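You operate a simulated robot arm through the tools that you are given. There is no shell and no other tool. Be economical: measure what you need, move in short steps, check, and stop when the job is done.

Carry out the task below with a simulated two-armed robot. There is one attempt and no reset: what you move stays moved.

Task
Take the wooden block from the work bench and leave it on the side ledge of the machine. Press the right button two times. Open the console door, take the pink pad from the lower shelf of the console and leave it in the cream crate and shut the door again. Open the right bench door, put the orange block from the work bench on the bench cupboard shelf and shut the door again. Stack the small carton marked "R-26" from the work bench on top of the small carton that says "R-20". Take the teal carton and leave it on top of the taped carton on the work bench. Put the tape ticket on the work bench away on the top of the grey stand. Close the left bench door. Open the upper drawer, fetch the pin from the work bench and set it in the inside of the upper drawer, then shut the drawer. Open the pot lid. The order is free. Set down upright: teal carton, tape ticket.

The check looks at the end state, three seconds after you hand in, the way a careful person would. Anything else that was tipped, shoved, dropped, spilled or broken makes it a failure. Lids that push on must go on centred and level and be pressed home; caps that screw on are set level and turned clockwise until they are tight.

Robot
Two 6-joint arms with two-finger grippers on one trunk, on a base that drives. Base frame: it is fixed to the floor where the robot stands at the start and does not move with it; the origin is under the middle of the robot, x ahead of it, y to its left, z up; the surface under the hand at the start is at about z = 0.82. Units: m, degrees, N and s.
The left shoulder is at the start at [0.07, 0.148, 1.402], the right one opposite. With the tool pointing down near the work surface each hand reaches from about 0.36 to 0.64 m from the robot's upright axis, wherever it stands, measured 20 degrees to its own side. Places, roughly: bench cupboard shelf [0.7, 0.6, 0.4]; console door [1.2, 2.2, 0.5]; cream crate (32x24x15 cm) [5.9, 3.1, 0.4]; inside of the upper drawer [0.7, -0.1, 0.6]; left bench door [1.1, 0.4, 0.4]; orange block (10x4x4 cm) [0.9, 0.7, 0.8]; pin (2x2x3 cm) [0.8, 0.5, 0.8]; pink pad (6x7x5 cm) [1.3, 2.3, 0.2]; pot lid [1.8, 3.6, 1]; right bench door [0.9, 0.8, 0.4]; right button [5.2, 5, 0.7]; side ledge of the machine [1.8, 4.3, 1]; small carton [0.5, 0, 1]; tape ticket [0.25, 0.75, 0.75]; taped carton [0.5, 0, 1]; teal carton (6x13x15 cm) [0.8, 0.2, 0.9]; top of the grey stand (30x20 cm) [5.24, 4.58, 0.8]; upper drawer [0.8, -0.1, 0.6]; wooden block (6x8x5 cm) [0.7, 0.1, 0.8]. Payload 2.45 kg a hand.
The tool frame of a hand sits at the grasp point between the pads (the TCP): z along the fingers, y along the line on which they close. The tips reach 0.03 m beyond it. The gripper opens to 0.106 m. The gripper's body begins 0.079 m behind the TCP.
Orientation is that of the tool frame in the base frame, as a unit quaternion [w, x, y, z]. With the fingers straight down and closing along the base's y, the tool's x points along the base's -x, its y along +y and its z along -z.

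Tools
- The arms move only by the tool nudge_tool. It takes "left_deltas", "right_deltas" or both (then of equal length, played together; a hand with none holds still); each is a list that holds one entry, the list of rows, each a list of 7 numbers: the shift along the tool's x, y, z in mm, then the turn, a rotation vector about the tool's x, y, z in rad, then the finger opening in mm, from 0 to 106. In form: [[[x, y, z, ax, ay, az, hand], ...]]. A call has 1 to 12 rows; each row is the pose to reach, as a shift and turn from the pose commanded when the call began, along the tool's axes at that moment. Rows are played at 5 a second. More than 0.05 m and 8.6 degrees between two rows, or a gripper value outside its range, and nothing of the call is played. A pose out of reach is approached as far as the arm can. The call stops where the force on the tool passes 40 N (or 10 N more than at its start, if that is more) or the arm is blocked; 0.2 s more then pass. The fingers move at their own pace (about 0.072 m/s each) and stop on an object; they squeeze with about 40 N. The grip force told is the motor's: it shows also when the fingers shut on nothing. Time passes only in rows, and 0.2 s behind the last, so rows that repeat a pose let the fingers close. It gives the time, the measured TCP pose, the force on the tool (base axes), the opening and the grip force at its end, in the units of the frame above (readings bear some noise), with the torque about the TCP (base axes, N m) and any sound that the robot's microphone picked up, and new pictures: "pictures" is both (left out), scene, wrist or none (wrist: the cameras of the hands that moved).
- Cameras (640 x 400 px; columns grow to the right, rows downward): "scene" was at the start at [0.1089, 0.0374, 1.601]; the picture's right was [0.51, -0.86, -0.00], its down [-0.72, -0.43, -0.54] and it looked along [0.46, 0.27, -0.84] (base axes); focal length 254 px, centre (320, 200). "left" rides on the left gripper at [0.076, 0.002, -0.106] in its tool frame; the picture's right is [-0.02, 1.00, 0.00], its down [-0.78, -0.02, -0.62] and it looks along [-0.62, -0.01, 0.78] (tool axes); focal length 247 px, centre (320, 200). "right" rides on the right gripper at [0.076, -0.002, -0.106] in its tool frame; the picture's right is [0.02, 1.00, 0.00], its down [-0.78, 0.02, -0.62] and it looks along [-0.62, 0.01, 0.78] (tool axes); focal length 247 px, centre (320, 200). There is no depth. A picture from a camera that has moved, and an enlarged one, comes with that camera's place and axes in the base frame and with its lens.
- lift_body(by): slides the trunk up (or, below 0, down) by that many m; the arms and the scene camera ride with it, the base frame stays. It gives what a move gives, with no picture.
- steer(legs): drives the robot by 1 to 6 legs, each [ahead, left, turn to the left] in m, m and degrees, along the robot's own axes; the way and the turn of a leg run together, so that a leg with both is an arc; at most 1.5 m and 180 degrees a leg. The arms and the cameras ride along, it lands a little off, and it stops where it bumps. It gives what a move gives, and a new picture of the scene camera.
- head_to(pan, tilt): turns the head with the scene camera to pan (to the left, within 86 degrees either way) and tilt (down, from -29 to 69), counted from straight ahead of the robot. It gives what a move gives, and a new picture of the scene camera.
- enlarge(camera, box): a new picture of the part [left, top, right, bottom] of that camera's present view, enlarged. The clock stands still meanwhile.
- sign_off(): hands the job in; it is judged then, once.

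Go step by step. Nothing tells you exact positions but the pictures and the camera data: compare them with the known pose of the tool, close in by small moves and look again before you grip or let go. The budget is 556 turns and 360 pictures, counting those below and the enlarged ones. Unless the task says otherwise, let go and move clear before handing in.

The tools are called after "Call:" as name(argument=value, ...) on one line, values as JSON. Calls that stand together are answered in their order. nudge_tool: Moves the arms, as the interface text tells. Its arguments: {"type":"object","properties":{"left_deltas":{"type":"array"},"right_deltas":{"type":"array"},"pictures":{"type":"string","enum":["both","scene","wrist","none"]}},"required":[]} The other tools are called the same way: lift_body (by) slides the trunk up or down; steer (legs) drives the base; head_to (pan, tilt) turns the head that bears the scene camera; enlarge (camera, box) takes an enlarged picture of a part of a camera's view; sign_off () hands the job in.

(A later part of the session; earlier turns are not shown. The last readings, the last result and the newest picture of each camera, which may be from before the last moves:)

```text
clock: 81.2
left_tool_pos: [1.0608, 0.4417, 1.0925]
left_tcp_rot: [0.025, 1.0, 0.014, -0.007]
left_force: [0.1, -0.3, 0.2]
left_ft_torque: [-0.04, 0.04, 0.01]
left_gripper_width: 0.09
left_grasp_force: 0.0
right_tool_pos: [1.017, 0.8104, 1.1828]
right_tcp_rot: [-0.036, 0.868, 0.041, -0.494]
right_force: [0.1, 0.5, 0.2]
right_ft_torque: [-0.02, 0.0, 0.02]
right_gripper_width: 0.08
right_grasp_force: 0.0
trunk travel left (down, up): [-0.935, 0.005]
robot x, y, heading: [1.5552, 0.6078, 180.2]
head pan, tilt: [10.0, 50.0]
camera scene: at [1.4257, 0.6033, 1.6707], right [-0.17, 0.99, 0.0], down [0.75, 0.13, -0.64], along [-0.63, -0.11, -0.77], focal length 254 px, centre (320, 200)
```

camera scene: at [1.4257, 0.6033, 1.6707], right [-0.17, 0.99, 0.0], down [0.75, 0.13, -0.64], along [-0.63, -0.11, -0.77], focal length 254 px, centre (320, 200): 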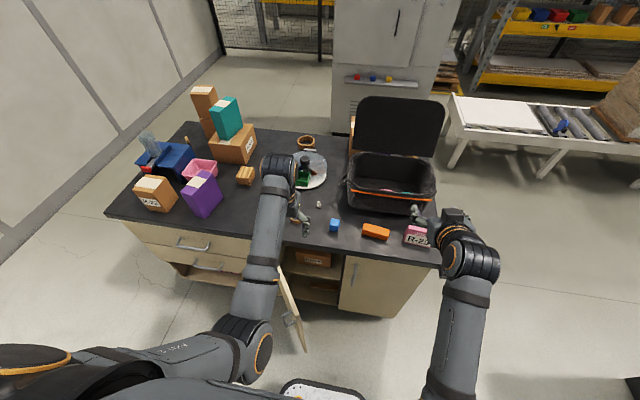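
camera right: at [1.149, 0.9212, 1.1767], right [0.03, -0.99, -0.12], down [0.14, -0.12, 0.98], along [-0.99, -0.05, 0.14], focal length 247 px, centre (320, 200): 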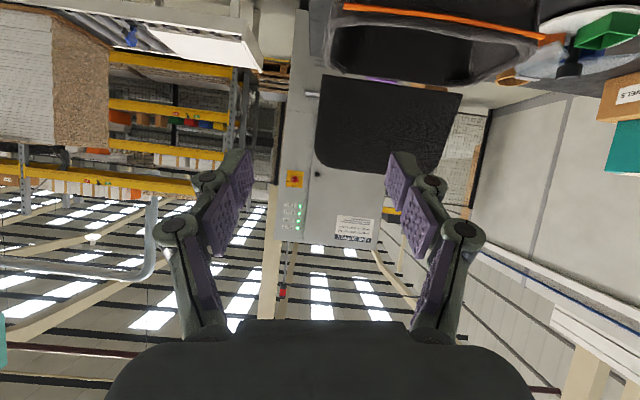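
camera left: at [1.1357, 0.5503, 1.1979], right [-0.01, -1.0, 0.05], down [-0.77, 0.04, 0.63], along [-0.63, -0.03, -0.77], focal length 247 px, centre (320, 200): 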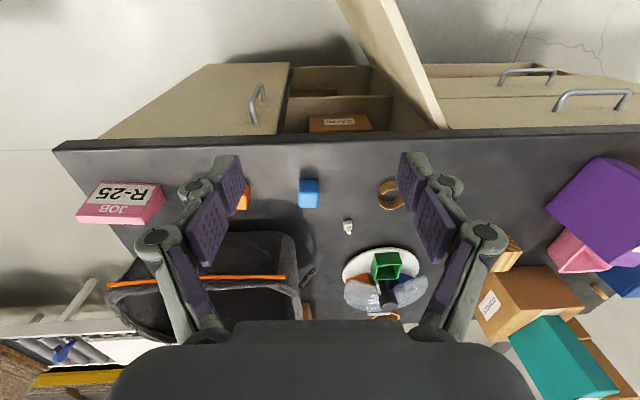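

Call:
nudge_tool(right_deltas=[[[0, 0, 0, 0, 0, 0.06, 80], [0, 0, 0, 0, 0, 0.12, 80], [0, 30, 0, 0, 0, 0.12, 80], [0, 60, 0, 0, 0, 0.12, 80], [0, 90, 0, 0, 0, 0.12, 80], [0, 120, 0, 0, 0, 0.12, 80]]], left_deltas=[[[0, 35, 0, 0, 0, 0, 50], [0, 70, 0, 0, 0, 0, 50], [0, 110, 0, 0, 0, 0, 50], [0, 150, 0, 0, 0, 0, 50], [0, 180, 0, 0, 0, 0, 50], [0, 210, 0, 0, 0, 0, 50]]], pictures="none")

Call:
lift_body(by=-0.3)

Call:
head_to(pan=-5, tilt=45)

```text
clock: 82.0
left_tool_pos: [1.0643, 0.3172, 1.0907]
left_tcp_rot: [0.023, 1.0, 0.014, -0.006]
left_force: [0.7, 0.1, 0.2]
left_ft_torque: [0.03, 0.01, 0.02]
left_gripper_width: 0.0499
left_grasp_force: 0.0
left hand out of reach, approached as far as the arm can: row 1, 2, 3
right_tool_pos: [1.0125, 0.8181, 1.1804]
right_tcp_rot: [-0.086, 0.86, 0.055, -0.499]
right_force: [0.4, -0.1, 0.5]
right_ft_torque: [0.01, 0.02, -0.01]
right_gripper_width: 0.08
right_grasp_force: 0.1
right hand out of reach, approached as far as the arm can: row 3, 4
trunk travel left (down, up): [-0.935, 0.005]
robot x, y, heading: [1.5545, 0.6095, 179.7]
head pan, tilt: [10.0, 50.0]
stopped in row 4 (right hand): the arm was blocked; the commanded pose is now the measured one
```

```text
clock: 85.0
left_tool_pos: [1.063, 0.3195, 0.792]
left_tcp_rot: [0.024, 1.0, 0.013, -0.007]
left_force: [0.7, 0.1, -0.3]
left_ft_torque: [0.0, 0.02, 0.03]
left_gripper_width: 0.0502
left_grasp_force: 0.0
right_tool_pos: [1.0142, 0.8208, 0.88]
right_tcp_rot: [-0.084, 0.86, 0.054, -0.501]
right_force: [1.3, -0.3, -0.3]
right_ft_torque: [-0.03, -0.03, 0.03]
right_gripper_width: 0.0797
right_grasp_force: 0.1
trunk travel left (down, up): [-0.635, 0.305]
robot x, y, heading: [1.5527, 0.6119, 180.0]
head pan, tilt: [10.0, 50.0]
```

```text
clock: 85.8
left_tool_pos: [1.0617, 0.3207, 0.7918]
left_tcp_rot: [0.024, 1.0, 0.014, -0.006]
left_force: [-0.4, 0.1, 0.1]
left_ft_torque: [0.02, -0.03, 0.01]
left_gripper_width: 0.0498
left_grasp_force: 0.1
right_tool_pos: [1.0137, 0.8209, 0.8799]
right_tcp_rot: [-0.083, 0.86, 0.055, -0.5]
right_force: [-0.5, -0.3, -0.5]
right_ft_torque: [0.0, 0.02, 0.0]
right_gripper_width: 0.0802
right_grasp_force: 0.0
trunk travel left (down, up): [-0.635, 0.305]
robot x, y, heading: [1.5558, 0.609, 179.8]
head pan, tilt: [-5.0, 45.0]
camera scene: at [1.4206, 0.6191, 1.3776], right [0.09, 1.0, 0.0], down [0.7, -0.06, -0.71], along [-0.7, 0.06, -0.71], focal length 254 px, centre (320, 200)
```

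scene: 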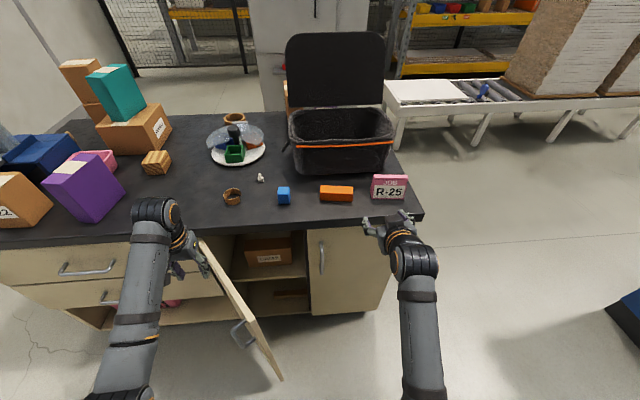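

Call:
nudge_tool(right_deltas=[[[0, 0, 0, 0, 0, 0.1, 80], [0, 0, 0, 0, 0, 0.2, 80], [0, 0, 0, 0, 0, 0.23, 80]]], pictures="wrist")

```text
clock: 86.6
left_tool_pos: [1.0635, 0.3202, 0.7918]
left_tcp_rot: [0.024, 1.0, 0.014, -0.006]
left_force: [-0.2, -0.1, -0.4]
left_ft_torque: [0.02, -0.02, 0.0]
left_gripper_width: 0.0498
left_grasp_force: 0.0
right_tool_pos: [1.0127, 0.8207, 0.8784]
right_tcp_rot: [-0.025, 0.861, -0.046, -0.506]
right_force: [-0.8, 0.0, 0.6]
right_ft_torque: [-0.02, -0.02, 0.0]
right_gripper_width: 0.08
right_grasp_force: 0.2
trunk travel left (down, up): [-0.635, 0.305]
robot x, y, heading: [1.5563, 0.6086, 179.8]
head pan, tilt: [-5.0, 45.0]
camera right: at [1.1425, 0.8091, 0.8652], right [-0.09, -1.0, -0.01], down [0.16, -0.03, 0.99], along [-0.98, 0.09, 0.16], focal length 247 px, centre (320, 200)
```

right: 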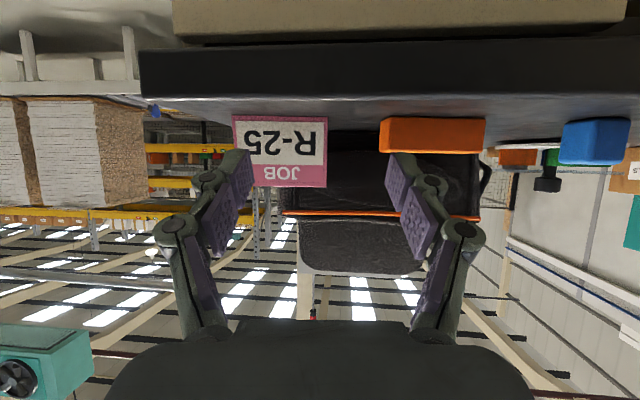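

Call:
nudge_tool(right_deltas=[[[9, 38, -16, -0.03, 0, -0.017, 80], [19, 76, -33, -0.06, 0, -0.033, 80], [28, 115, -50, -0.09, 0, -0.05, 80], [38, 153, -66, -0.09, 0, -0.05, 80], [38, 153, -66, -0.09, 0, -0.05, 80]]], pictures="none")

Call:
lift_body(by=-0.2)

Call:
enlarge(camera="right", box=[0, 0, 640, 400])

Call:
head_to(pan=-5, tilt=45)

```text
clock: 87.1
left_tool_pos: [1.0637, 0.3206, 0.7927]
left_tcp_rot: [0.023, 1.0, 0.014, -0.007]
left_force: [-0.6, 0.0, -0.5]
left_ft_torque: [0.0, -0.03, 0.02]
left_gripper_width: 0.0498
left_grasp_force: 0.1
right_tool_pos: [1.0207, 0.8272, 0.8822]
right_tcp_rot: [-0.089, 0.851, 0.041, -0.515]
right_force: [-0.1, -0.5, 0.5]
right_ft_torque: [0.01, -0.01, 0.0]
right_gripper_width: 0.0799
right_grasp_force: 0.0
right hand out of reach, approached as far as the arm can: row 1, 2
trunk travel left (down, up): [-0.635, 0.305]
robot x, y, heading: [1.5525, 0.6091, 179.9]
head pan, tilt: [-5.0, 45.0]
stopped in row 2 (right hand): the arm was blocked; the commanded pose is now the measured one
```

```text
clock: 88.3
left_tool_pos: [1.0609, 0.3223, 0.6845]
left_tcp_rot: [0.022, 1.0, 0.011, -0.014]
left_force: [3.0, 1.8, 8.8]
left_ft_torque: [0.21, 0.36, -0.18]
left_gripper_width: 0.05
left_grasp_force: 0.1
right_tool_pos: [1.0203, 0.8255, 0.7686]
right_tcp_rot: [-0.09, 0.851, 0.041, -0.515]
right_force: [-0.5, 0.8, -0.1]
right_ft_torque: [-0.01, 0.0, 0.01]
right_gripper_width: 0.08
right_grasp_force: 0.1
trunk travel left (down, up): [-0.523, 0.417]
robot x, y, heading: [1.5501, 0.6104, 179.9]
head pan, tilt: [-5.0, 45.0]
stopped: the force on the tool passed its limit at 51 N (the readings are from after the stop); the commanded pose is now the measured one
```

```text
1.00 times, centred on (320, 200) of right (not enlarged: the box is as wide or as high as the picture)
camera zoom: at [1.1496, 0.8298, 0.7525], right [-0.01, -0.98, -0.21], down [0.19, -0.21, 0.96], along [-0.98, -0.03, 0.18], focal length 247 px, centre (320, 200)
```

zoom: 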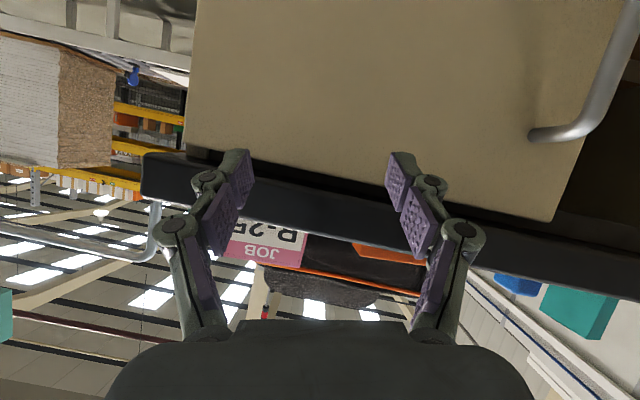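

```text
clock: 88.9
left_tool_pos: [1.0619, 0.3205, 0.6852]
left_tcp_rot: [0.023, 1.0, 0.011, -0.012]
left_force: [1.1, 1.2, 8.4]
left_ft_torque: [0.19, 0.26, -0.1]
left_gripper_width: 0.0498
left_grasp_force: 0.1
right_tool_pos: [1.0202, 0.8276, 0.7695]
right_tcp_rot: [-0.09, 0.851, 0.04, -0.516]
right_force: [-0.5, -0.4, -0.3]
right_ft_torque: [0.0, 0.02, 0.02]
right_gripper_width: 0.0797
right_grasp_force: 0.0
trunk travel left (down, up): [-0.523, 0.417]
robot x, y, heading: [1.5523, 0.6094, 179.9]
head pan, tilt: [-5.0, 45.0]
camera scene: at [1.4218, 0.6199, 1.2661], right [0.09, 1.0, 0.0], down [0.7, -0.06, -0.71], along [-0.7, 0.06, -0.71], focal length 254 px, centre (320, 200)
```

scene: 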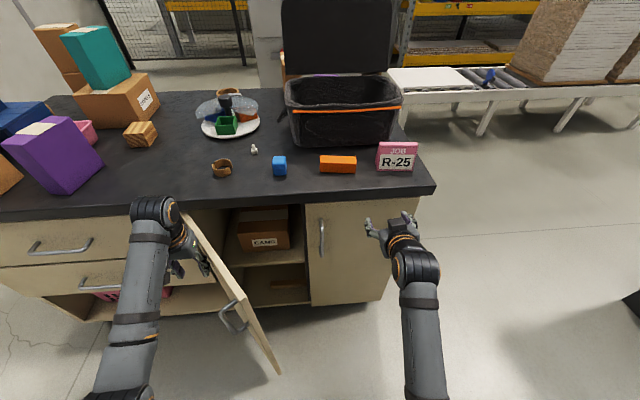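

The left palm came to rest on the open door's top edge. I lift slightly, move the left hand away, and use the base to line up the right hand with the handle.

Call:
lift_body(by=0.04)

Call:
nudge_tool(left_deltas=[[[0, 30, 0, 0, 0, 0, 50], [0, 60, 0, 0, 0, 0, 50], [0, 90, 0, 0, 0, 0, 50]]], right_deltas=[[[0, 0, 0, 0, 0, 0.1, 80], [0, 0, 0, 0, 0, 0.2, 80], [0, 0, 0, 0, 0, 0.25, 80]]], pictures="none")

Call:
steer(legs=[[0, 0.16, 0]])

```text
clock: 89.8
left_tool_pos: [1.0613, 0.3216, 0.7229]
left_tcp_rot: [0.023, 1.0, 0.012, -0.012]
left_force: [0.2, -0.2, -0.4]
left_ft_torque: [-0.01, 0.0, -0.05]
left_gripper_width: 0.0502
left_grasp_force: 0.0
right_tool_pos: [1.0184, 0.8242, 0.8097]
right_tcp_rot: [-0.089, 0.852, 0.041, -0.514]
right_force: [0.0, 1.3, -0.2]
right_ft_torque: [-0.01, -0.02, 0.02]
right_gripper_width: 0.08
right_grasp_force: 0.1
trunk travel left (down, up): [-0.563, 0.377]
robot x, y, heading: [1.5519, 0.6114, 180.0]
head pan, tilt: [-5.0, 45.0]
```

```text
clock: 90.6
left_tool_pos: [1.0645, 0.2301, 0.7279]
left_tcp_rot: [0.021, 1.0, 0.011, -0.013]
left_force: [0.0, -1.0, -0.3]
left_ft_torque: [0.01, -0.03, -0.03]
left_gripper_width: 0.0502
left_grasp_force: 0.0
right_tool_pos: [1.02, 0.8255, 0.8095]
right_tcp_rot: [-0.024, 0.85, -0.066, -0.522]
right_force: [-0.5, 0.1, 1.1]
right_ft_torque: [0.02, -0.02, -0.04]
right_gripper_width: 0.08
right_grasp_force: 0.1
trunk travel left (down, up): [-0.563, 0.377]
robot x, y, heading: [1.5507, 0.6051, 179.8]
head pan, tilt: [-5.0, 45.0]
```

```text
clock: 92.0
left_tool_pos: [1.0637, 0.0707, 0.7288]
left_tcp_rot: [0.022, 1.0, 0.012, -0.012]
left_force: [-0.5, -0.3, -0.8]
left_ft_torque: [0.01, 0.03, -0.01]
left_gripper_width: 0.0501
left_grasp_force: 0.0
right_tool_pos: [1.0191, 0.6645, 0.8093]
right_tcp_rot: [-0.024, 0.85, -0.065, -0.522]
right_force: [0.5, -0.7, 0.3]
right_ft_torque: [-0.01, -0.03, -0.02]
right_gripper_width: 0.08
right_grasp_force: 0.1
trunk travel left (down, up): [-0.563, 0.377]
robot x, y, heading: [1.5495, 0.448, 180.0]
head pan, tilt: [-5.0, 45.0]
camera scene: at [1.4203, 0.4571, 1.306], right [0.09, 1.0, 0.0], down [0.7, -0.06, -0.71], along [-0.7, 0.06, -0.71], focal length 254 px, centre (320, 200)
```

scene: 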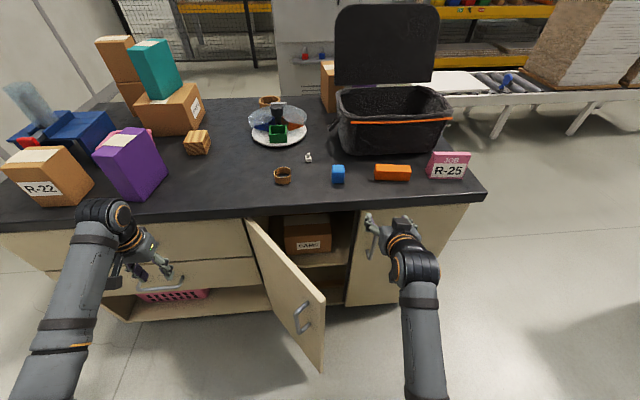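

Call:
lift_body(by=-0.18)

Call:
enlarge(camera="right", box=[0, 0, 640, 400])

Call:
head_to(pan=-25, tilt=45)

```text
clock: 94.0
left_tool_pos: [1.0646, 0.0714, 0.5493]
left_tcp_rot: [0.022, 1.0, 0.012, -0.013]
left_force: [-0.3, -0.1, 0.4]
left_ft_torque: [0.02, -0.01, -0.01]
left_gripper_width: 0.0502
left_grasp_force: 0.0
right_tool_pos: [1.0178, 0.6664, 0.6299]
right_tcp_rot: [-0.024, 0.85, -0.065, -0.523]
right_force: [0.1, -0.4, 1.2]
right_ft_torque: [-0.02, 0.0, 0.0]
right_gripper_width: 0.08
right_grasp_force: 0.1
trunk travel left (down, up): [-0.383, 0.557]
robot x, y, heading: [1.5528, 0.4484, 179.7]
head pan, tilt: [-5.0, 45.0]
```

```text
1.00 times, centred on (320, 200) of right (not enlarged: the box is as wide or as high as the picture)
camera zoom: at [1.147, 0.6494, 0.6113], right [-0.13, -0.99, 0.01], down [0.2, -0.02, 0.98], along [-0.97, 0.13, 0.2], focal length 247 px, centre (320, 200)
```

zoom: 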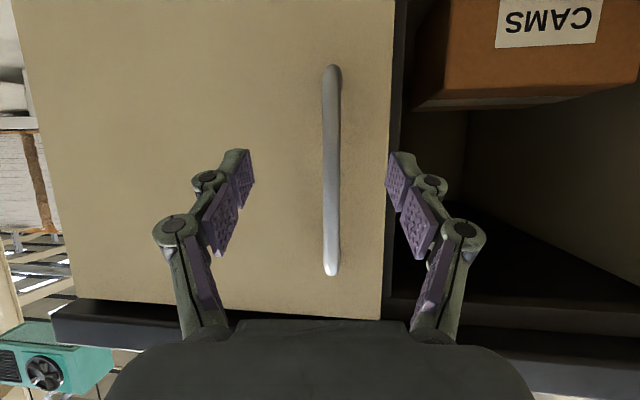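

```text
clock: 94.8
left_tool_pos: [1.0649, 0.0716, 0.5495]
left_tcp_rot: [0.022, 1.0, 0.012, -0.013]
left_force: [0.4, 0.0, -0.2]
left_ft_torque: [-0.01, -0.01, -0.02]
left_gripper_width: 0.0501
left_grasp_force: 0.0
right_tool_pos: [1.0177, 0.6639, 0.6291]
right_tcp_rot: [-0.025, 0.85, -0.066, -0.522]
right_force: [0.0, -0.1, 1.0]
right_ft_torque: [-0.02, -0.01, 0.0]
right_gripper_width: 0.0802
right_grasp_force: 0.0
trunk travel left (down, up): [-0.383, 0.557]
robot x, y, heading: [1.5538, 0.4492, 180.0]
head pan, tilt: [-25.0, 45.0]
camera scene: at [1.4276, 0.4855, 1.126], right [0.42, 0.91, 0.0], down [0.64, -0.3, -0.71], along [-0.64, 0.3, -0.71], focal length 254 px, centre (320, 200)
```

scene: 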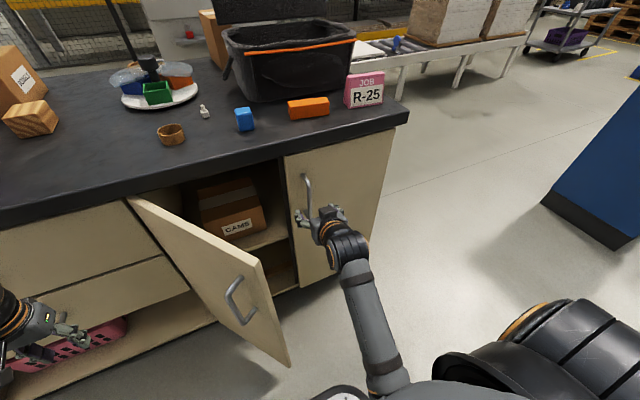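

Handle bar at y≈0.666, z 0.555–0.71, right between the fingers. I advance and grip.

Call:
nudge_tool(right_deltas=[[[-8, 2, 16, 0, 0, 0, 80], [-16, 5, 31, 0, 0, 0, 80], [-23, 7, 46, 0, 0, 0, 80], [-23, 7, 46, 0, 0, 0, 80]]], pictures="wrist")

```text
clock: 95.8
left_tool_pos: [1.0649, 0.0699, 0.5488]
left_tcp_rot: [0.022, 1.0, 0.013, -0.013]
left_force: [-0.2, -1.1, -0.2]
left_ft_torque: [-0.02, -0.02, 0.0]
left_gripper_width: 0.0501
left_grasp_force: 0.2
right_tool_pos: [0.9674, 0.665, 0.6291]
right_tcp_rot: [-0.024, 0.85, -0.065, -0.522]
right_force: [9.3, -2.1, -2.8]
right_ft_torque: [0.19, -0.06, 0.48]
right_gripper_width: 0.0847
right_grasp_force: 2.8
trunk travel left (down, up): [-0.383, 0.557]
robot x, y, heading: [1.5486, 0.4495, 180.1]
head pan, tilt: [-25.0, 45.0]
camera right: at [1.0958, 0.6486, 0.6107], right [-0.13, -0.99, 0.01], down [0.2, -0.02, 0.98], along [-0.97, 0.13, 0.2], focal length 247 px, centre (320, 200)
```

right: 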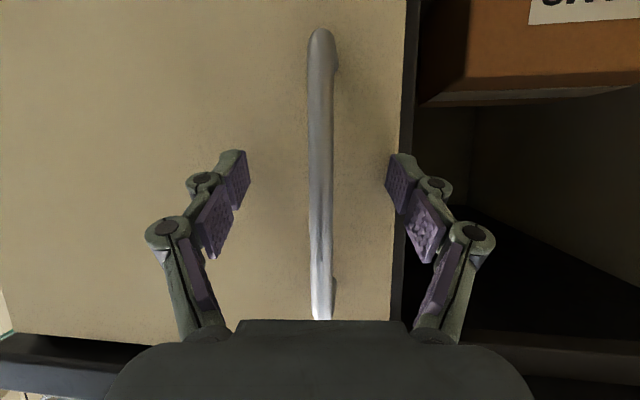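

Call:
nudge_tool(right_deltas=[[[2, 0, -5, 0, 0, 0, 60], [2, 0, -5, 0, 0, 0, 30], [2, 0, -5, 0, 0, 0, 0], [2, 0, -5, 0, 0, 0, 0], [2, 0, -5, 0, 0, 0, 0], [2, 0, -5, 0, 0, 0, 0]]], pictures="wrist")

```text
clock: 97.2
left_tool_pos: [1.0648, 0.0712, 0.5482]
left_tcp_rot: [0.022, 1.0, 0.012, -0.011]
left_force: [0.2, 0.0, -0.1]
left_ft_torque: [-0.01, 0.01, 0.0]
left_gripper_width: 0.05
left_grasp_force: 0.3
right_tool_pos: [0.972, 0.6639, 0.6294]
right_tcp_rot: [-0.024, 0.85, -0.065, -0.523]
right_force: [0.3, -4.0, -0.1]
right_ft_torque: [0.31, -0.28, -0.03]
right_gripper_width: 0.0107
right_grasp_force: 36.4
trunk travel left (down, up): [-0.383, 0.557]
robot x, y, heading: [1.5492, 0.4496, 179.7]
head pan, tilt: [-25.0, 45.0]
camera right: at [1.1005, 0.6481, 0.6115], right [-0.13, -0.99, 0.01], down [0.2, -0.02, 0.98], along [-0.97, 0.13, 0.2], focal length 247 px, centre (320, 200)
```

right: 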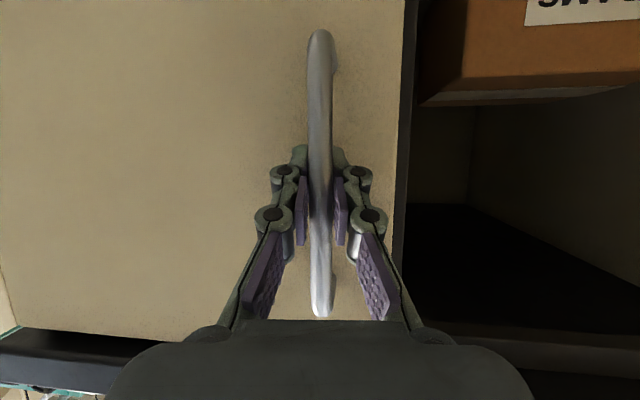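

Handle gripped. I pull it along the door's arc (hinge near y≈0.945).

Call:
nudge_tool(right_deltas=[[[10, -8, -20, 0, 0, 0, 0], [20, -19, -41, 0, 0, 0, 0], [29, -31, -60, 0, 0, 0, 0], [38, -45, -79, 0, 0, 0, 0], [46, -61, -96, 0, 0, 0, 0], [54, -79, -112, 0, 0, 0, 0]]], pictures="scene")

```text
clock: 98.6
left_tool_pos: [1.0623, 0.0726, 0.5488]
left_tcp_rot: [0.023, 1.0, 0.013, -0.012]
left_force: [0.2, 0.0, 0.8]
left_ft_torque: [0.0, 0.01, 0.01]
left_gripper_width: 0.0498
left_grasp_force: 0.0
right_tool_pos: [1.1042, 0.7276, 0.6314]
right_tcp_rot: [-0.025, 0.85, -0.066, -0.521]
right_force: [-7.9, 9.8, -8.5]
right_ft_torque: [0.46, -0.09, 0.04]
right_gripper_width: 0.0107
right_grasp_force: 35.7
trunk travel left (down, up): [-0.383, 0.557]
robot x, y, heading: [1.5514, 0.4486, 179.9]
head pan, tilt: [-25.0, 45.0]
camera scene: at [1.4262, 0.4875, 1.1257], right [0.42, 0.91, 0.0], down [0.64, -0.3, -0.71], along [-0.64, 0.3, -0.71], focal length 254 px, centre (320, 200)
```

scene: 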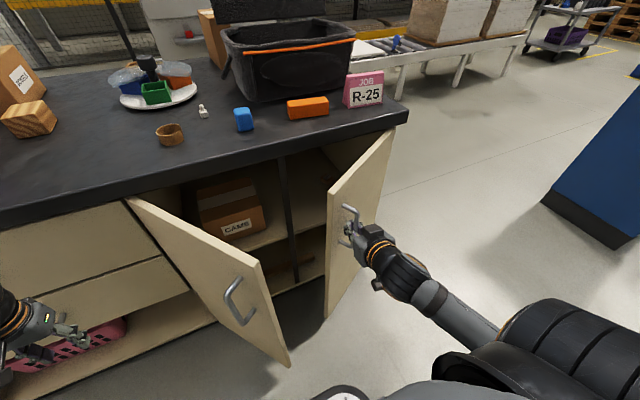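

Call:
nudge_tool(right_deltas=[[[7, -19, -14, -0.09, 0, -0.045, 0], [12, -39, -27, -0.18, 0, -0.09, 0], [18, -61, -39, -0.26, 0, -0.135, 0], [22, -83, -48, -0.35, 0, -0.18, 0], [26, -107, -56, -0.44, 0, -0.225, 0], [28, -130, -63, -0.5, 0, -0.255, 0]]], pictures="scene")

```text
clock: 99.0
left_tool_pos: [1.0631, 0.0702, 0.5485]
left_tcp_rot: [0.023, 1.0, 0.011, -0.013]
left_force: [1.3, -0.5, -0.5]
left_ft_torque: [0.05, 0.04, 0.0]
left_gripper_width: 0.0501
left_grasp_force: 0.0
right_tool_pos: [1.1094, 0.7294, 0.6358]
right_tcp_rot: [-0.012, 0.854, -0.033, -0.519]
right_force: [-12.9, 14.0, -11.3]
right_ft_torque: [0.06, -0.25, 0.18]
right_gripper_width: 0.0106
right_grasp_force: 36.1
right hand out of reach, approached as far as the arm can: row 1, 2
trunk travel left (down, up): [-0.383, 0.557]
robot x, y, heading: [1.5502, 0.4533, 179.7]
head pan, tilt: [-25.0, 45.0]
stopped in row 2 (right hand): the force on the tool passed its limit at 58 N (the readings are from after the stop); the commanded pose is now the measured one
camera scene: at [1.4269, 0.4858, 1.1259], right [0.42, 0.91, 0.0], down [0.64, -0.3, -0.71], along [-0.64, 0.3, -0.71], focal length 254 px, centre (320, 200)
```

scene: 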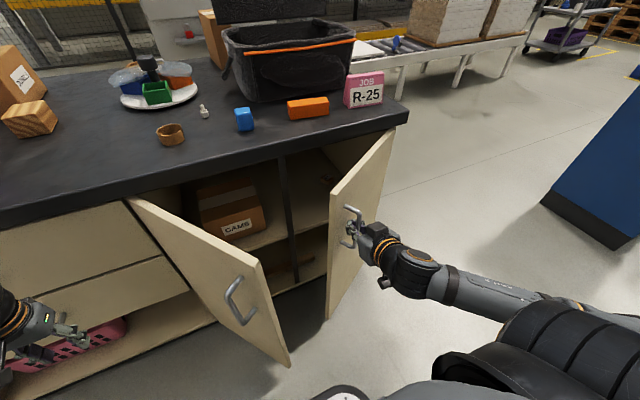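

The arm is at its limit; I carry the swing on with the base while holding the handle.

Call:
steer(legs=[[-0.045, -0.052, 0], [-0.029, -0.056, 0]])

```text
clock: 100.6
left_tool_pos: [1.139, 0.1783, 0.5494]
left_tcp_rot: [0.023, 1.0, 0.013, -0.013]
left_force: [-0.8, 1.2, 0.2]
left_ft_torque: [-0.02, 0.02, 0.03]
left_gripper_width: 0.0498
left_grasp_force: 0.0
right_tool_pos: [1.1831, 0.8334, 0.6392]
right_tcp_rot: [-0.008, 0.852, -0.031, -0.522]
right_force: [3.6, -1.5, -5.3]
right_ft_torque: [0.7, -0.41, 0.09]
right_gripper_width: 0.0105
right_grasp_force: 36.0
trunk travel left (down, up): [-0.383, 0.557]
robot x, y, heading: [1.6291, 0.5585, 180.0]
head pan, tilt: [-25.0, 45.0]
camera scene: at [1.502, 0.5939, 1.1261], right [0.42, 0.91, 0.0], down [0.64, -0.3, -0.71], along [-0.64, 0.3, -0.71], focal length 254 px, centre (320, 200)
```

scene: 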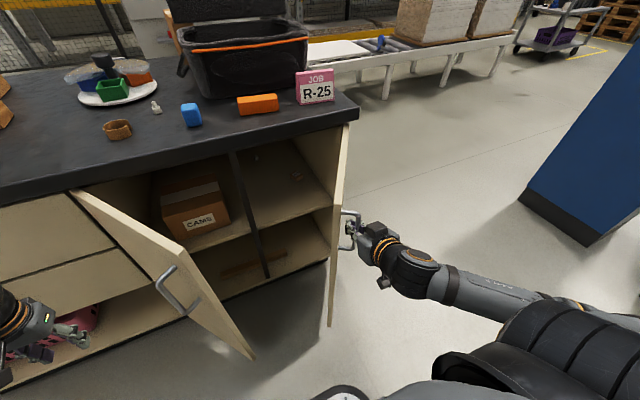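

Door is open ~58°. I release the handle and back out.

Call:
nudge_tool(right_deltas=[[[0, 0, 0, 0, 0, 0, 30], [0, 0, 0, 0, 0, 0, 30], [0, 0, -20, 0, 0, 0, 30], [0, 0, -40, 0, 0, 0, 30], [0, 0, -60, 0, 0, 0, 30]]], pictures="scene")

```text
clock: 101.8
left_tool_pos: [1.1386, 0.1784, 0.5494]
left_tcp_rot: [0.023, 1.0, 0.012, -0.012]
left_force: [0.2, -1.0, -0.6]
left_ft_torque: [0.01, 0.02, -0.04]
left_gripper_width: 0.0501
left_grasp_force: 0.1
right_tool_pos: [1.2038, 0.8371, 0.6283]
right_tcp_rot: [-0.007, 0.852, -0.03, -0.523]
right_force: [-0.2, 0.7, 0.7]
right_ft_torque: [0.01, 0.03, 0.02]
right_gripper_width: 0.0298
right_grasp_force: 0.1
right hand out of reach, approached as far as the arm can: row 3, 4, 5
trunk travel left (down, up): [-0.383, 0.557]
robot x, y, heading: [1.6241, 0.5559, 180.0]
head pan, tilt: [-25.0, 45.0]
camera scene: at [1.5026, 0.5932, 1.1261], right [0.42, 0.91, 0.0], down [0.64, -0.3, -0.71], along [-0.64, 0.3, -0.71], focal length 254 px, centre (320, 200)
```

scene: 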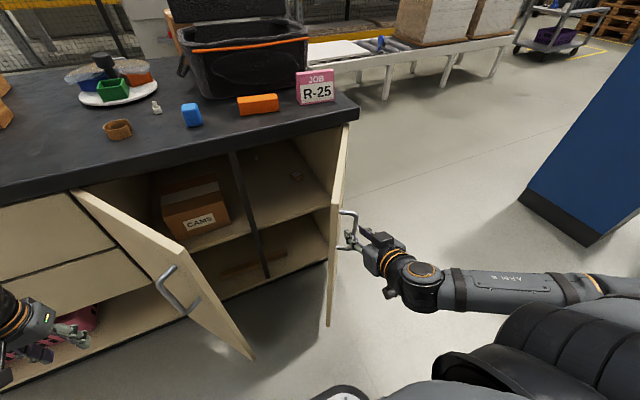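

Call:
steer(legs=[[-0.07, 0, 0]])

```text
clock: 102.8
left_tool_pos: [1.2079, 0.1785, 0.55]
left_tcp_rot: [0.023, 1.0, 0.012, -0.013]
left_force: [-0.3, -0.2, -0.2]
left_ft_torque: [0.0, 0.04, -0.01]
left_gripper_width: 0.0501
left_grasp_force: 0.0
right_tool_pos: [1.2722, 0.8363, 0.6278]
right_tcp_rot: [-0.008, 0.852, -0.031, -0.522]
right_force: [0.8, 0.1, -0.8]
right_ft_torque: [0.02, 0.0, 0.01]
right_gripper_width: 0.03
right_grasp_force: 0.0
trunk travel left (down, up): [-0.383, 0.557]
robot x, y, heading: [1.6975, 0.5564, 179.7]
head pan, tilt: [-25.0, 45.0]
camera scene: at [1.5719, 0.5931, 1.1261], right [0.42, 0.91, 0.0], down [0.64, -0.3, -0.71], along [-0.64, 0.3, -0.71], focal length 254 px, centre (320, 200)
```

scene: 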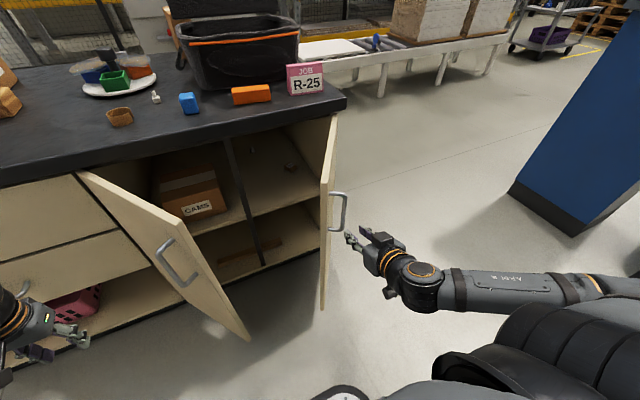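

The door is free. The orange block's long side lies along y, so I'll pick it tool‑down, turn it a quarter so it can go in lengthwise. Raise the trunk and straighten the right hand.

Call:
lift_body(by=0.48)

Call:
nudge_tool(right_deltas=[[[-5, 0, 0, 0, 0.13, 0, 60], [-10, 0, 0, 0, 0.26, 0, 60], [-15, 0, 0, 0, 0.39, 0, 60], [-20, 0, 0, 0, 0.52, 0, 60], [-25, 0, 0, 0, 0.65, 0, 60], [-30, 0, 0, 0, 0.78, 0, 60], [-35, 0, 0, 0, 0.91, 0, 60], [-40, 0, 0, 0, 1.04, 0, 60]]], pictures="none")

Call:
steer(legs=[[0.22, -0.06, 0]])

```text
refused: 0.48 is not a number from -0.4 to 0.4
```

```text
clock: 104.7
left_tool_pos: [1.206, 0.1789, 0.5482]
left_tcp_rot: [0.023, 1.0, 0.012, -0.012]
left_force: [-0.2, -1.0, -0.2]
left_ft_torque: [0.0, -0.01, 0.01]
left_gripper_width: 0.0503
left_grasp_force: 0.1
right_tool_pos: [1.2666, 0.856, 0.6643]
right_tcp_rot: [0.009, 0.999, -0.03, -0.03]
right_force: [0.1, 0.4, 0.0]
right_ft_torque: [0.0, 0.01, 0.01]
right_gripper_width: 0.0598
right_grasp_force: 0.0
right hand out of reach, approached as far as the arm can: row 1, 2, 3, 7, 8
trunk travel left (down, up): [-0.383, 0.557]
robot x, y, heading: [1.6948, 0.5579, 179.9]
head pan, tilt: [-25.0, 45.0]
```

```text
clock: 105.7
left_tool_pos: [1.1435, 0.1961, 0.5476]
left_tcp_rot: [0.022, 1.0, 0.011, -0.012]
left_force: [0.7, 1.0, 0.4]
left_ft_torque: [0.01, -0.01, -0.05]
left_gripper_width: 0.0503
left_grasp_force: 0.0
right_tool_pos: [1.2119, 0.8721, 0.6626]
right_tcp_rot: [0.009, 0.999, -0.029, -0.02]
right_force: [0.2, 0.2, -0.3]
right_ft_torque: [-0.02, -0.05, -0.02]
right_gripper_width: 0.0599
right_grasp_force: 0.1
trunk travel left (down, up): [-0.383, 0.557]
robot x, y, heading: [1.6328, 0.5726, 179.8]
head pan, tilt: [-25.0, 45.0]
stopped in leg 1: the force on the tool passed its limit at 53 N (the readings are from after the stop); the commanded pose is now the measured one
camera scene: at [1.5077, 0.6102, 1.1258], right [0.42, 0.91, 0.0], down [0.64, -0.3, -0.71], along [-0.64, 0.3, -0.71], focal length 254 px, centre (320, 200)
```

scene: 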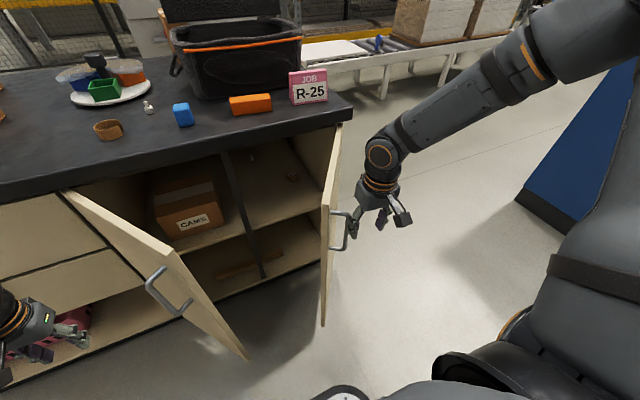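

The lift was refused so the hand touched the handle; I back off, then raise the trunk in two lifts.

Call:
steer(legs=[[-0.06, 0, 0]])

Call:
lift_body(by=0.4)

Call:
lift_body(by=0.1)

```text
clock: 106.7
left_tool_pos: [1.2055, 0.1956, 0.5498]
left_tcp_rot: [0.022, 1.0, 0.009, -0.013]
left_force: [0.1, 0.0, -0.5]
left_ft_torque: [0.02, 0.01, 0.03]
left_gripper_width: 0.0496
left_grasp_force: 0.1
right_tool_pos: [1.275, 0.8709, 0.6641]
right_tcp_rot: [0.009, 0.999, -0.029, -0.021]
right_force: [-0.2, -0.5, -0.2]
right_ft_torque: [0.01, 0.01, -0.01]
right_gripper_width: 0.0597
right_grasp_force: 0.1
trunk travel left (down, up): [-0.383, 0.557]
robot x, y, heading: [1.6927, 0.577, 179.8]
head pan, tilt: [-25.0, 45.0]
camera scene: at [1.5702, 0.6101, 1.1262], right [0.43, 0.91, 0.0], down [0.64, -0.3, -0.71], along [-0.64, 0.3, -0.71], focal length 254 px, centre (320, 200)
```

scene: 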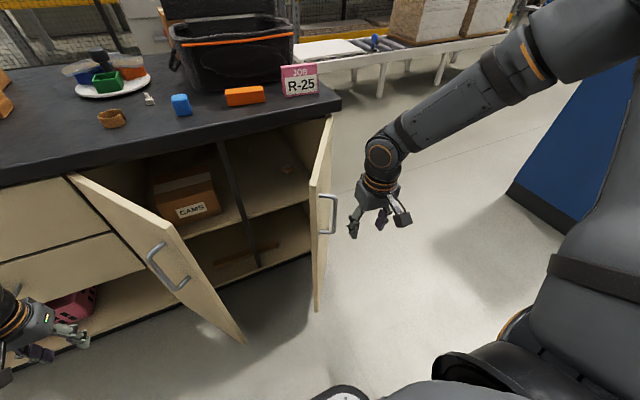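

```text
clock: 110.5
left_tool_pos: [1.2048, 0.1953, 0.9489]
left_tcp_rot: [0.023, 1.0, 0.011, -0.012]
left_force: [-0.3, 0.0, 0.3]
left_ft_torque: [-0.02, 0.0, 0.0]
left_gripper_width: 0.0499
left_grasp_force: 0.0
right_tool_pos: [1.2724, 0.8725, 1.0621]
right_tcp_rot: [0.008, 0.999, -0.03, -0.021]
right_force: [0.2, 0.9, 0.4]
right_ft_torque: [0.03, -0.01, 0.0]
right_gripper_width: 0.0598
right_grasp_force: 0.1
trunk travel left (down, up): [-0.783, 0.157]
robot x, y, heading: [1.6975, 0.5689, 179.7]
head pan, tilt: [-25.0, 45.0]
```

```text
clock: 111.8
left_tool_pos: [1.2043, 0.1954, 1.0483]
left_tcp_rot: [0.023, 1.0, 0.011, -0.012]
left_force: [-0.1, 0.2, 0.2]
left_ft_torque: [0.03, 0.0, 0.02]
left_gripper_width: 0.0501
left_grasp_force: 0.0
right_tool_pos: [1.2729, 0.8718, 1.1642]
right_tcp_rot: [0.009, 0.999, -0.029, -0.02]
right_force: [0.4, -0.3, 0.5]
right_ft_torque: [-0.01, 0.02, -0.02]
right_gripper_width: 0.06
right_grasp_force: 0.1
trunk travel left (down, up): [-0.883, 0.057]
robot x, y, heading: [1.6968, 0.5703, 179.8]
head pan, tilt: [-25.0, 45.0]
```

Call:
steer(legs=[[0.23, -0.03, 0]])

Call:
nudge_tool(right_deltas=[[[-5, 5, 0, 0, 0, 0.13, 80], [-10, 10, 0, 0, 0, 0.26, 80], [-20, 20, 0, 0, 0, 0.39, 80], [-30, 30, 0, 0, 0, 0.52, 80], [-40, 40, 0, 0, 0, 0.65, 80], [-50, 50, 10, 0, 0, 0.78, 80], [-60, 60, 20, 0, 0, 0.91, 80], [-70, 70, 30, 0, 0, 1.04, 80], [-80, 80, 40, 0, 0, 1.17, 80], [-90, 90, 40, 0, 0, 1.3, 80], [-100, 100, 40, 0, 0, 1.43, 80], [-110, 110, 40, 0, 0, 1.57, 80]]])

```text
clock: 113.6
left_tool_pos: [0.9798, 0.2242, 1.0499]
left_tcp_rot: [0.022, 1.0, 0.014, -0.014]
left_force: [0.8, -0.7, -0.3]
left_ft_torque: [-0.01, 0.05, 0.0]
left_gripper_width: 0.05
left_grasp_force: 0.1
right_tool_pos: [1.0442, 0.9, 1.1644]
right_tcp_rot: [0.009, 0.999, -0.026, -0.021]
right_force: [0.3, -0.6, 0.9]
right_ft_torque: [-0.04, 0.03, -0.02]
right_gripper_width: 0.0601
right_grasp_force: 0.1
trunk travel left (down, up): [-0.883, 0.057]
robot x, y, heading: [1.464, 0.6045, -179.9]
head pan, tilt: [-25.0, 45.0]
camera scene: at [1.3434, 0.6393, 1.6263], right [0.42, 0.91, 0.0], down [0.64, -0.3, -0.71], along [-0.64, 0.3, -0.71], focal length 254 px, centre (320, 200)
```

scene: 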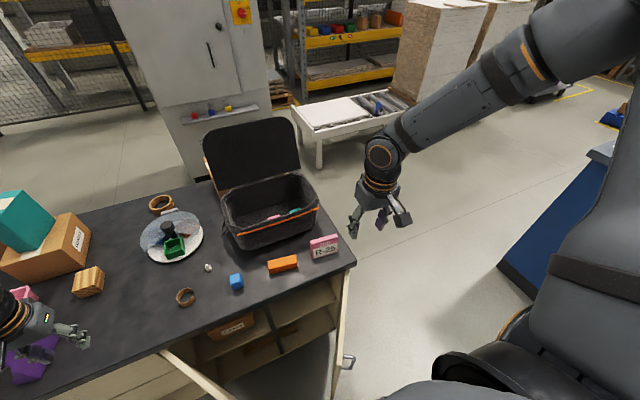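

```text
clock: 116.2
left_tool_pos: [0.9785, 0.2241, 1.0487]
left_tcp_rot: [0.023, 1.0, 0.013, -0.012]
left_force: [-0.8, 0.1, -0.9]
left_ft_torque: [-0.01, -0.01, -0.01]
left_gripper_width: 0.0502
left_grasp_force: 0.1
right_tool_pos: [1.0065, 0.9272, 1.1536]
right_tcp_rot: [-0.025, -0.687, 0.726, 0.008]
right_force: [1.1, 0.4, 0.1]
right_ft_torque: [-0.01, -0.04, -0.01]
right_gripper_width: 0.0799
right_grasp_force: 0.1
right hand out of reach, approached as far as the arm can: row 1, 2, 3, 4, 5, 6, 7, 8, 9, 10, 11, 12
trunk travel left (down, up): [-0.883, 0.057]
robot x, y, heading: [1.4659, 0.6021, -179.9]
head pan, tilt: [-25.0, 45.0]
camera scene: at [1.3398, 0.6397, 1.626], right [0.42, 0.91, 0.0], down [0.64, -0.3, -0.71], along [-0.64, 0.3, -0.71], focal length 254 px, centre (320, 200)
camera right: at [1.0092, 0.8532, 1.2628], right [-1.0, 0.03, 0.05], down [0.05, 0.8, 0.6], along [-0.02, 0.6, -0.8], focal length 247 px, centre (320, 200)
```

scene: 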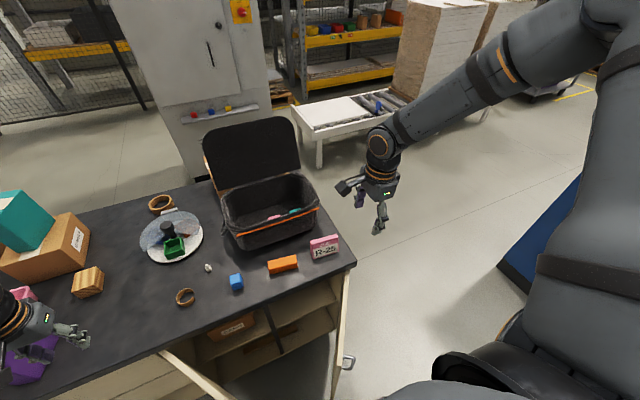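
right: 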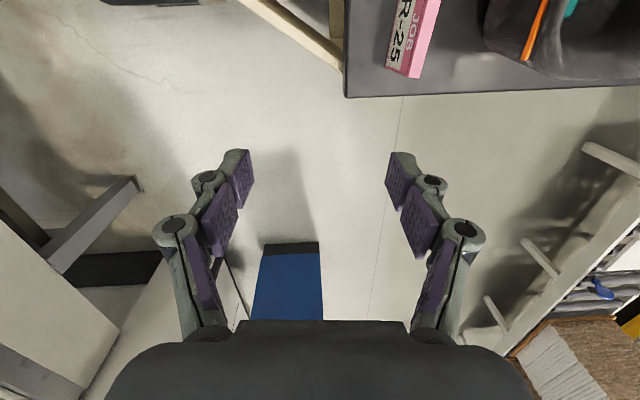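

Call:
nudge_tool(right_deltas=[[[35, 20, 10, 0, 0, 0.03, 80], [70, 40, 30, 0, 0, 0.06, 80], [105, 60, 60, 0, 0, 0.09, 80], [140, 80, 90, 0, 0, 0.12, 80], [175, 100, 125, 0, 0, 0.15, 80], [210, 119, 161, 0, 0, 0.175, 80], [210, 119, 161, 0, 0, 0.175, 80]]])

```text
refused: row 3 steps farther than a row can; nothing moved
```

Call:
nudge_tool(right_deltas=[[[30, 17, 15, 0, 0, 0.03, 80], [60, 34, 35, 0, 0, 0.06, 80], [90, 51, 60, 0, 0, 0.09, 80], [120, 68, 85, 0, 0, 0.12, 80], [150, 85, 110, 0, 0, 0.15, 80], [180, 102, 135, 0, 0, 0.175, 80], [210, 119, 161, 0, 0, 0.175, 80], [210, 119, 161, 0, 0, 0.175, 80]]])

```text
clock: 118.0
left_tool_pos: [0.9777, 0.2229, 1.0494]
left_tcp_rot: [0.024, 1.0, 0.013, -0.012]
left_force: [0.1, -0.4, 0.2]
left_ft_torque: [-0.03, 0.02, -0.01]
left_gripper_width: 0.0501
left_grasp_force: 0.1
right_tool_pos: [1.0272, 0.9242, 1.0787]
right_tcp_rot: [-0.023, -0.622, 0.782, 0.006]
right_force: [-0.3, -1.2, 0.1]
right_ft_torque: [0.03, 0.03, -0.02]
right_gripper_width: 0.08
right_grasp_force: 0.1
right hand out of reach, approached as far as the arm can: row 1, 2, 3, 4, 5, 6, 7, 8
trunk travel left (down, up): [-0.883, 0.057]
robot x, y, heading: [1.4639, 0.6023, -179.9]
head pan, tilt: [-25.0, 45.0]
camera scene: at [1.3397, 0.6397, 1.626], right [0.42, 0.91, 0.0], down [0.64, -0.3, -0.71], along [-0.64, 0.3, -0.71], focal length 254 px, centre (320, 200)
camera right: at [1.0162, 0.8522, 1.188], right [-0.98, 0.2, 0.04], down [0.19, 0.78, 0.6], along [0.09, 0.59, -0.8], focal length 247 px, centre (320, 200)
```

scene: 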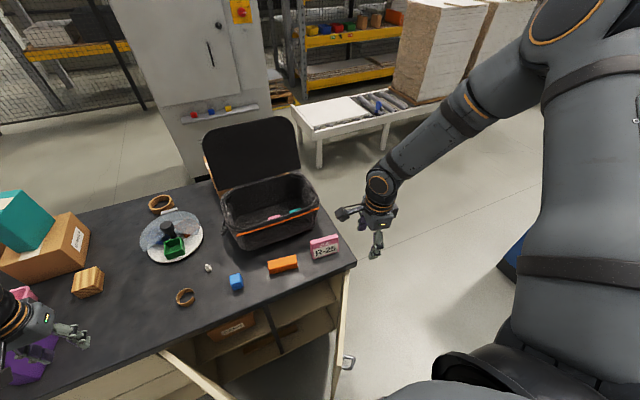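
right: 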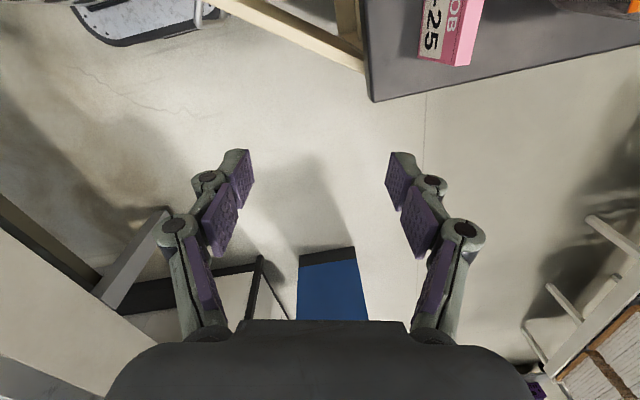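

The right arm has folded into an awkward posture; I turn the wrist back and look.

Call:
nudge_tool(right_deltas=[[[0, 0, 0, 0, 0, -0.14, 80], [0, 0, 0, 0, 0, -0.28, 80], [0, 0, 0, 0, 0, -0.42, 80], [0, 0, 0, 0, 0, -0.56, 80], [0, 0, 0, 0, 0, -0.7, 80], [0, 0, 0, 0, 0, -0.84, 80], [0, 0, 0, 0, 0, -0.98, 80], [0, 0, 0, 0, 0, -1.12, 80], [0, 0, 0, 0, 0, -1.26, 80], [0, 0, 0, 0, 0, -1.4, 80], [0, 0, 0, 0, 0, -1.54, 80], [0, 0, 0, 0, 0, -1.68, 80]]], pictures="scene")

```text
clock: 120.6
left_tool_pos: [0.978, 0.225, 1.0488]
left_tcp_rot: [0.023, 1.0, 0.013, -0.012]
left_force: [0.4, 0.2, -0.5]
left_ft_torque: [-0.03, 0.0, -0.02]
left_gripper_width: 0.0502
left_grasp_force: 0.0
right_tool_pos: [1.0334, 0.9184, 1.0787]
right_tcp_rot: [0.011, 0.998, -0.058, -0.02]
right_force: [0.9, 0.7, -0.1]
right_ft_torque: [0.0, 0.02, -0.01]
right_gripper_width: 0.0803
right_grasp_force: 0.0
trunk travel left (down, up): [-0.883, 0.057]
robot x, y, heading: [1.4656, 0.6066, -180.1]
head pan, tilt: [-25.0, 45.0]
camera scene: at [1.3396, 0.6398, 1.626], right [0.42, 0.91, 0.0], down [0.64, -0.3, -0.71], along [-0.64, 0.3, -0.71], focal length 254 px, centre (320, 200)
```

scene: 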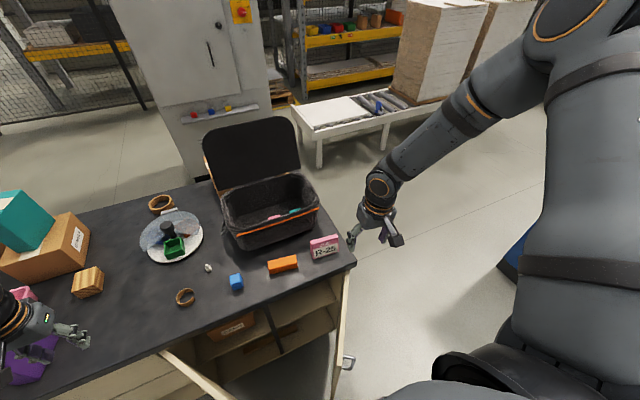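

Call:
nudge_tool(right_deltas=[[[-30, 10, 0, 0, 0, 0, 80], [-60, 25, 10, 0, 0, 0, 80], [-90, 45, 20, 0, 0, 0, 80], [-110, 80, 25, 0, 0, 0, 80], [-125, 115, 30, 0, 0, 0, 80], [-135, 150, 35, 0, 0, 0, 80], [-140, 185, 40, 0, 0, 0, 80], [-140, 218, 45, 0, 0, 0, 80]]], pictures="scene")

```text
clock: 122.4
left_tool_pos: [0.9769, 0.2244, 1.0494]
left_tcp_rot: [0.022, 1.0, 0.013, -0.012]
left_force: [-0.2, -0.6, -0.5]
left_ft_torque: [0.02, 0.0, -0.01]
left_gripper_width: 0.0499
left_grasp_force: 0.1
right_tool_pos: [1.0156, 0.9307, 1.0925]
right_tcp_rot: [0.011, 0.998, -0.059, -0.02]
right_force: [-0.5, -0.6, -1.2]
right_ft_torque: [0.0, 0.01, -0.02]
right_gripper_width: 0.0801
right_grasp_force: 0.0
right hand out of reach, approached as far as the arm can: row 1, 2, 3, 4, 5, 6, 7, 8
trunk travel left (down, up): [-0.883, 0.057]
robot x, y, heading: [1.4605, 0.6069, -179.8]
head pan, tilt: [-25.0, 45.0]
camera scene: at [1.3397, 0.6397, 1.626], right [0.42, 0.91, 0.0], down [0.64, -0.3, -0.71], along [-0.64, 0.3, -0.71], focal length 254 px, centre (320, 200)
```

scene: 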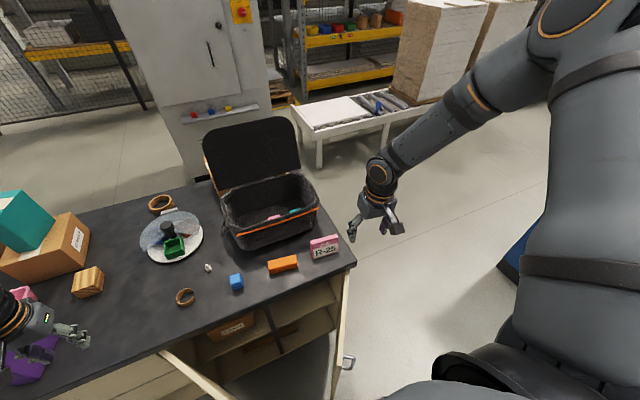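

Call:
nudge_tool(right_deltas=[[[-20, -30, 0, 0, 0, 0, 80], [-40, -60, 0, 0, 0, 0, 80], [-60, -90, 0, 0, 0, 0, 80], [-80, -120, 0, 0, 0, 0, 80], [-100, -150, 0, 0, 0, 0, 80], [-120, -180, 0, 0, 0, 0, 80]]], pictures="scene")

```text
clock: 123.8
left_tool_pos: [0.9766, 0.2245, 1.0488]
left_tcp_rot: [0.023, 1.0, 0.014, -0.012]
left_force: [-1.1, 0.1, 0.1]
left_ft_torque: [0.02, 0.0, -0.01]
left_gripper_width: 0.0501
left_grasp_force: 0.0
right_tool_pos: [0.9179, 1.123, 1.084]
right_tcp_rot: [0.011, 0.998, -0.058, -0.02]
right_force: [0.8, 0.3, 0.6]
right_ft_torque: [-0.05, 0.0, 0.01]
right_gripper_width: 0.08
right_grasp_force: 0.0
trunk travel left (down, up): [-0.883, 0.057]
robot x, y, heading: [1.4587, 0.6051, -179.6]
head pan, tilt: [-25.0, 45.0]
camera scene: at [1.3379, 0.6408, 1.6258], right [0.42, 0.91, 0.0], down [0.64, -0.3, -0.71], along [-0.64, 0.3, -0.71], focal length 254 px, centre (320, 200)
```

scene: 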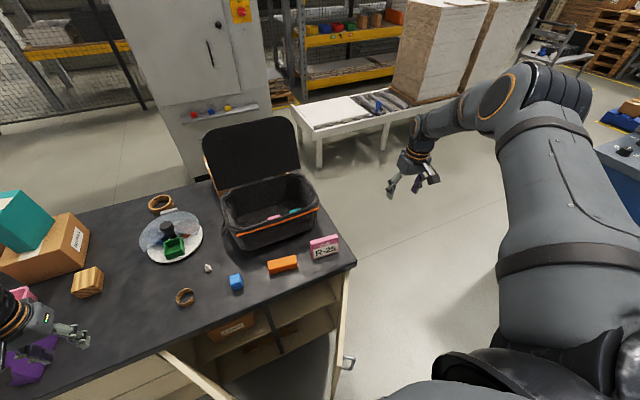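

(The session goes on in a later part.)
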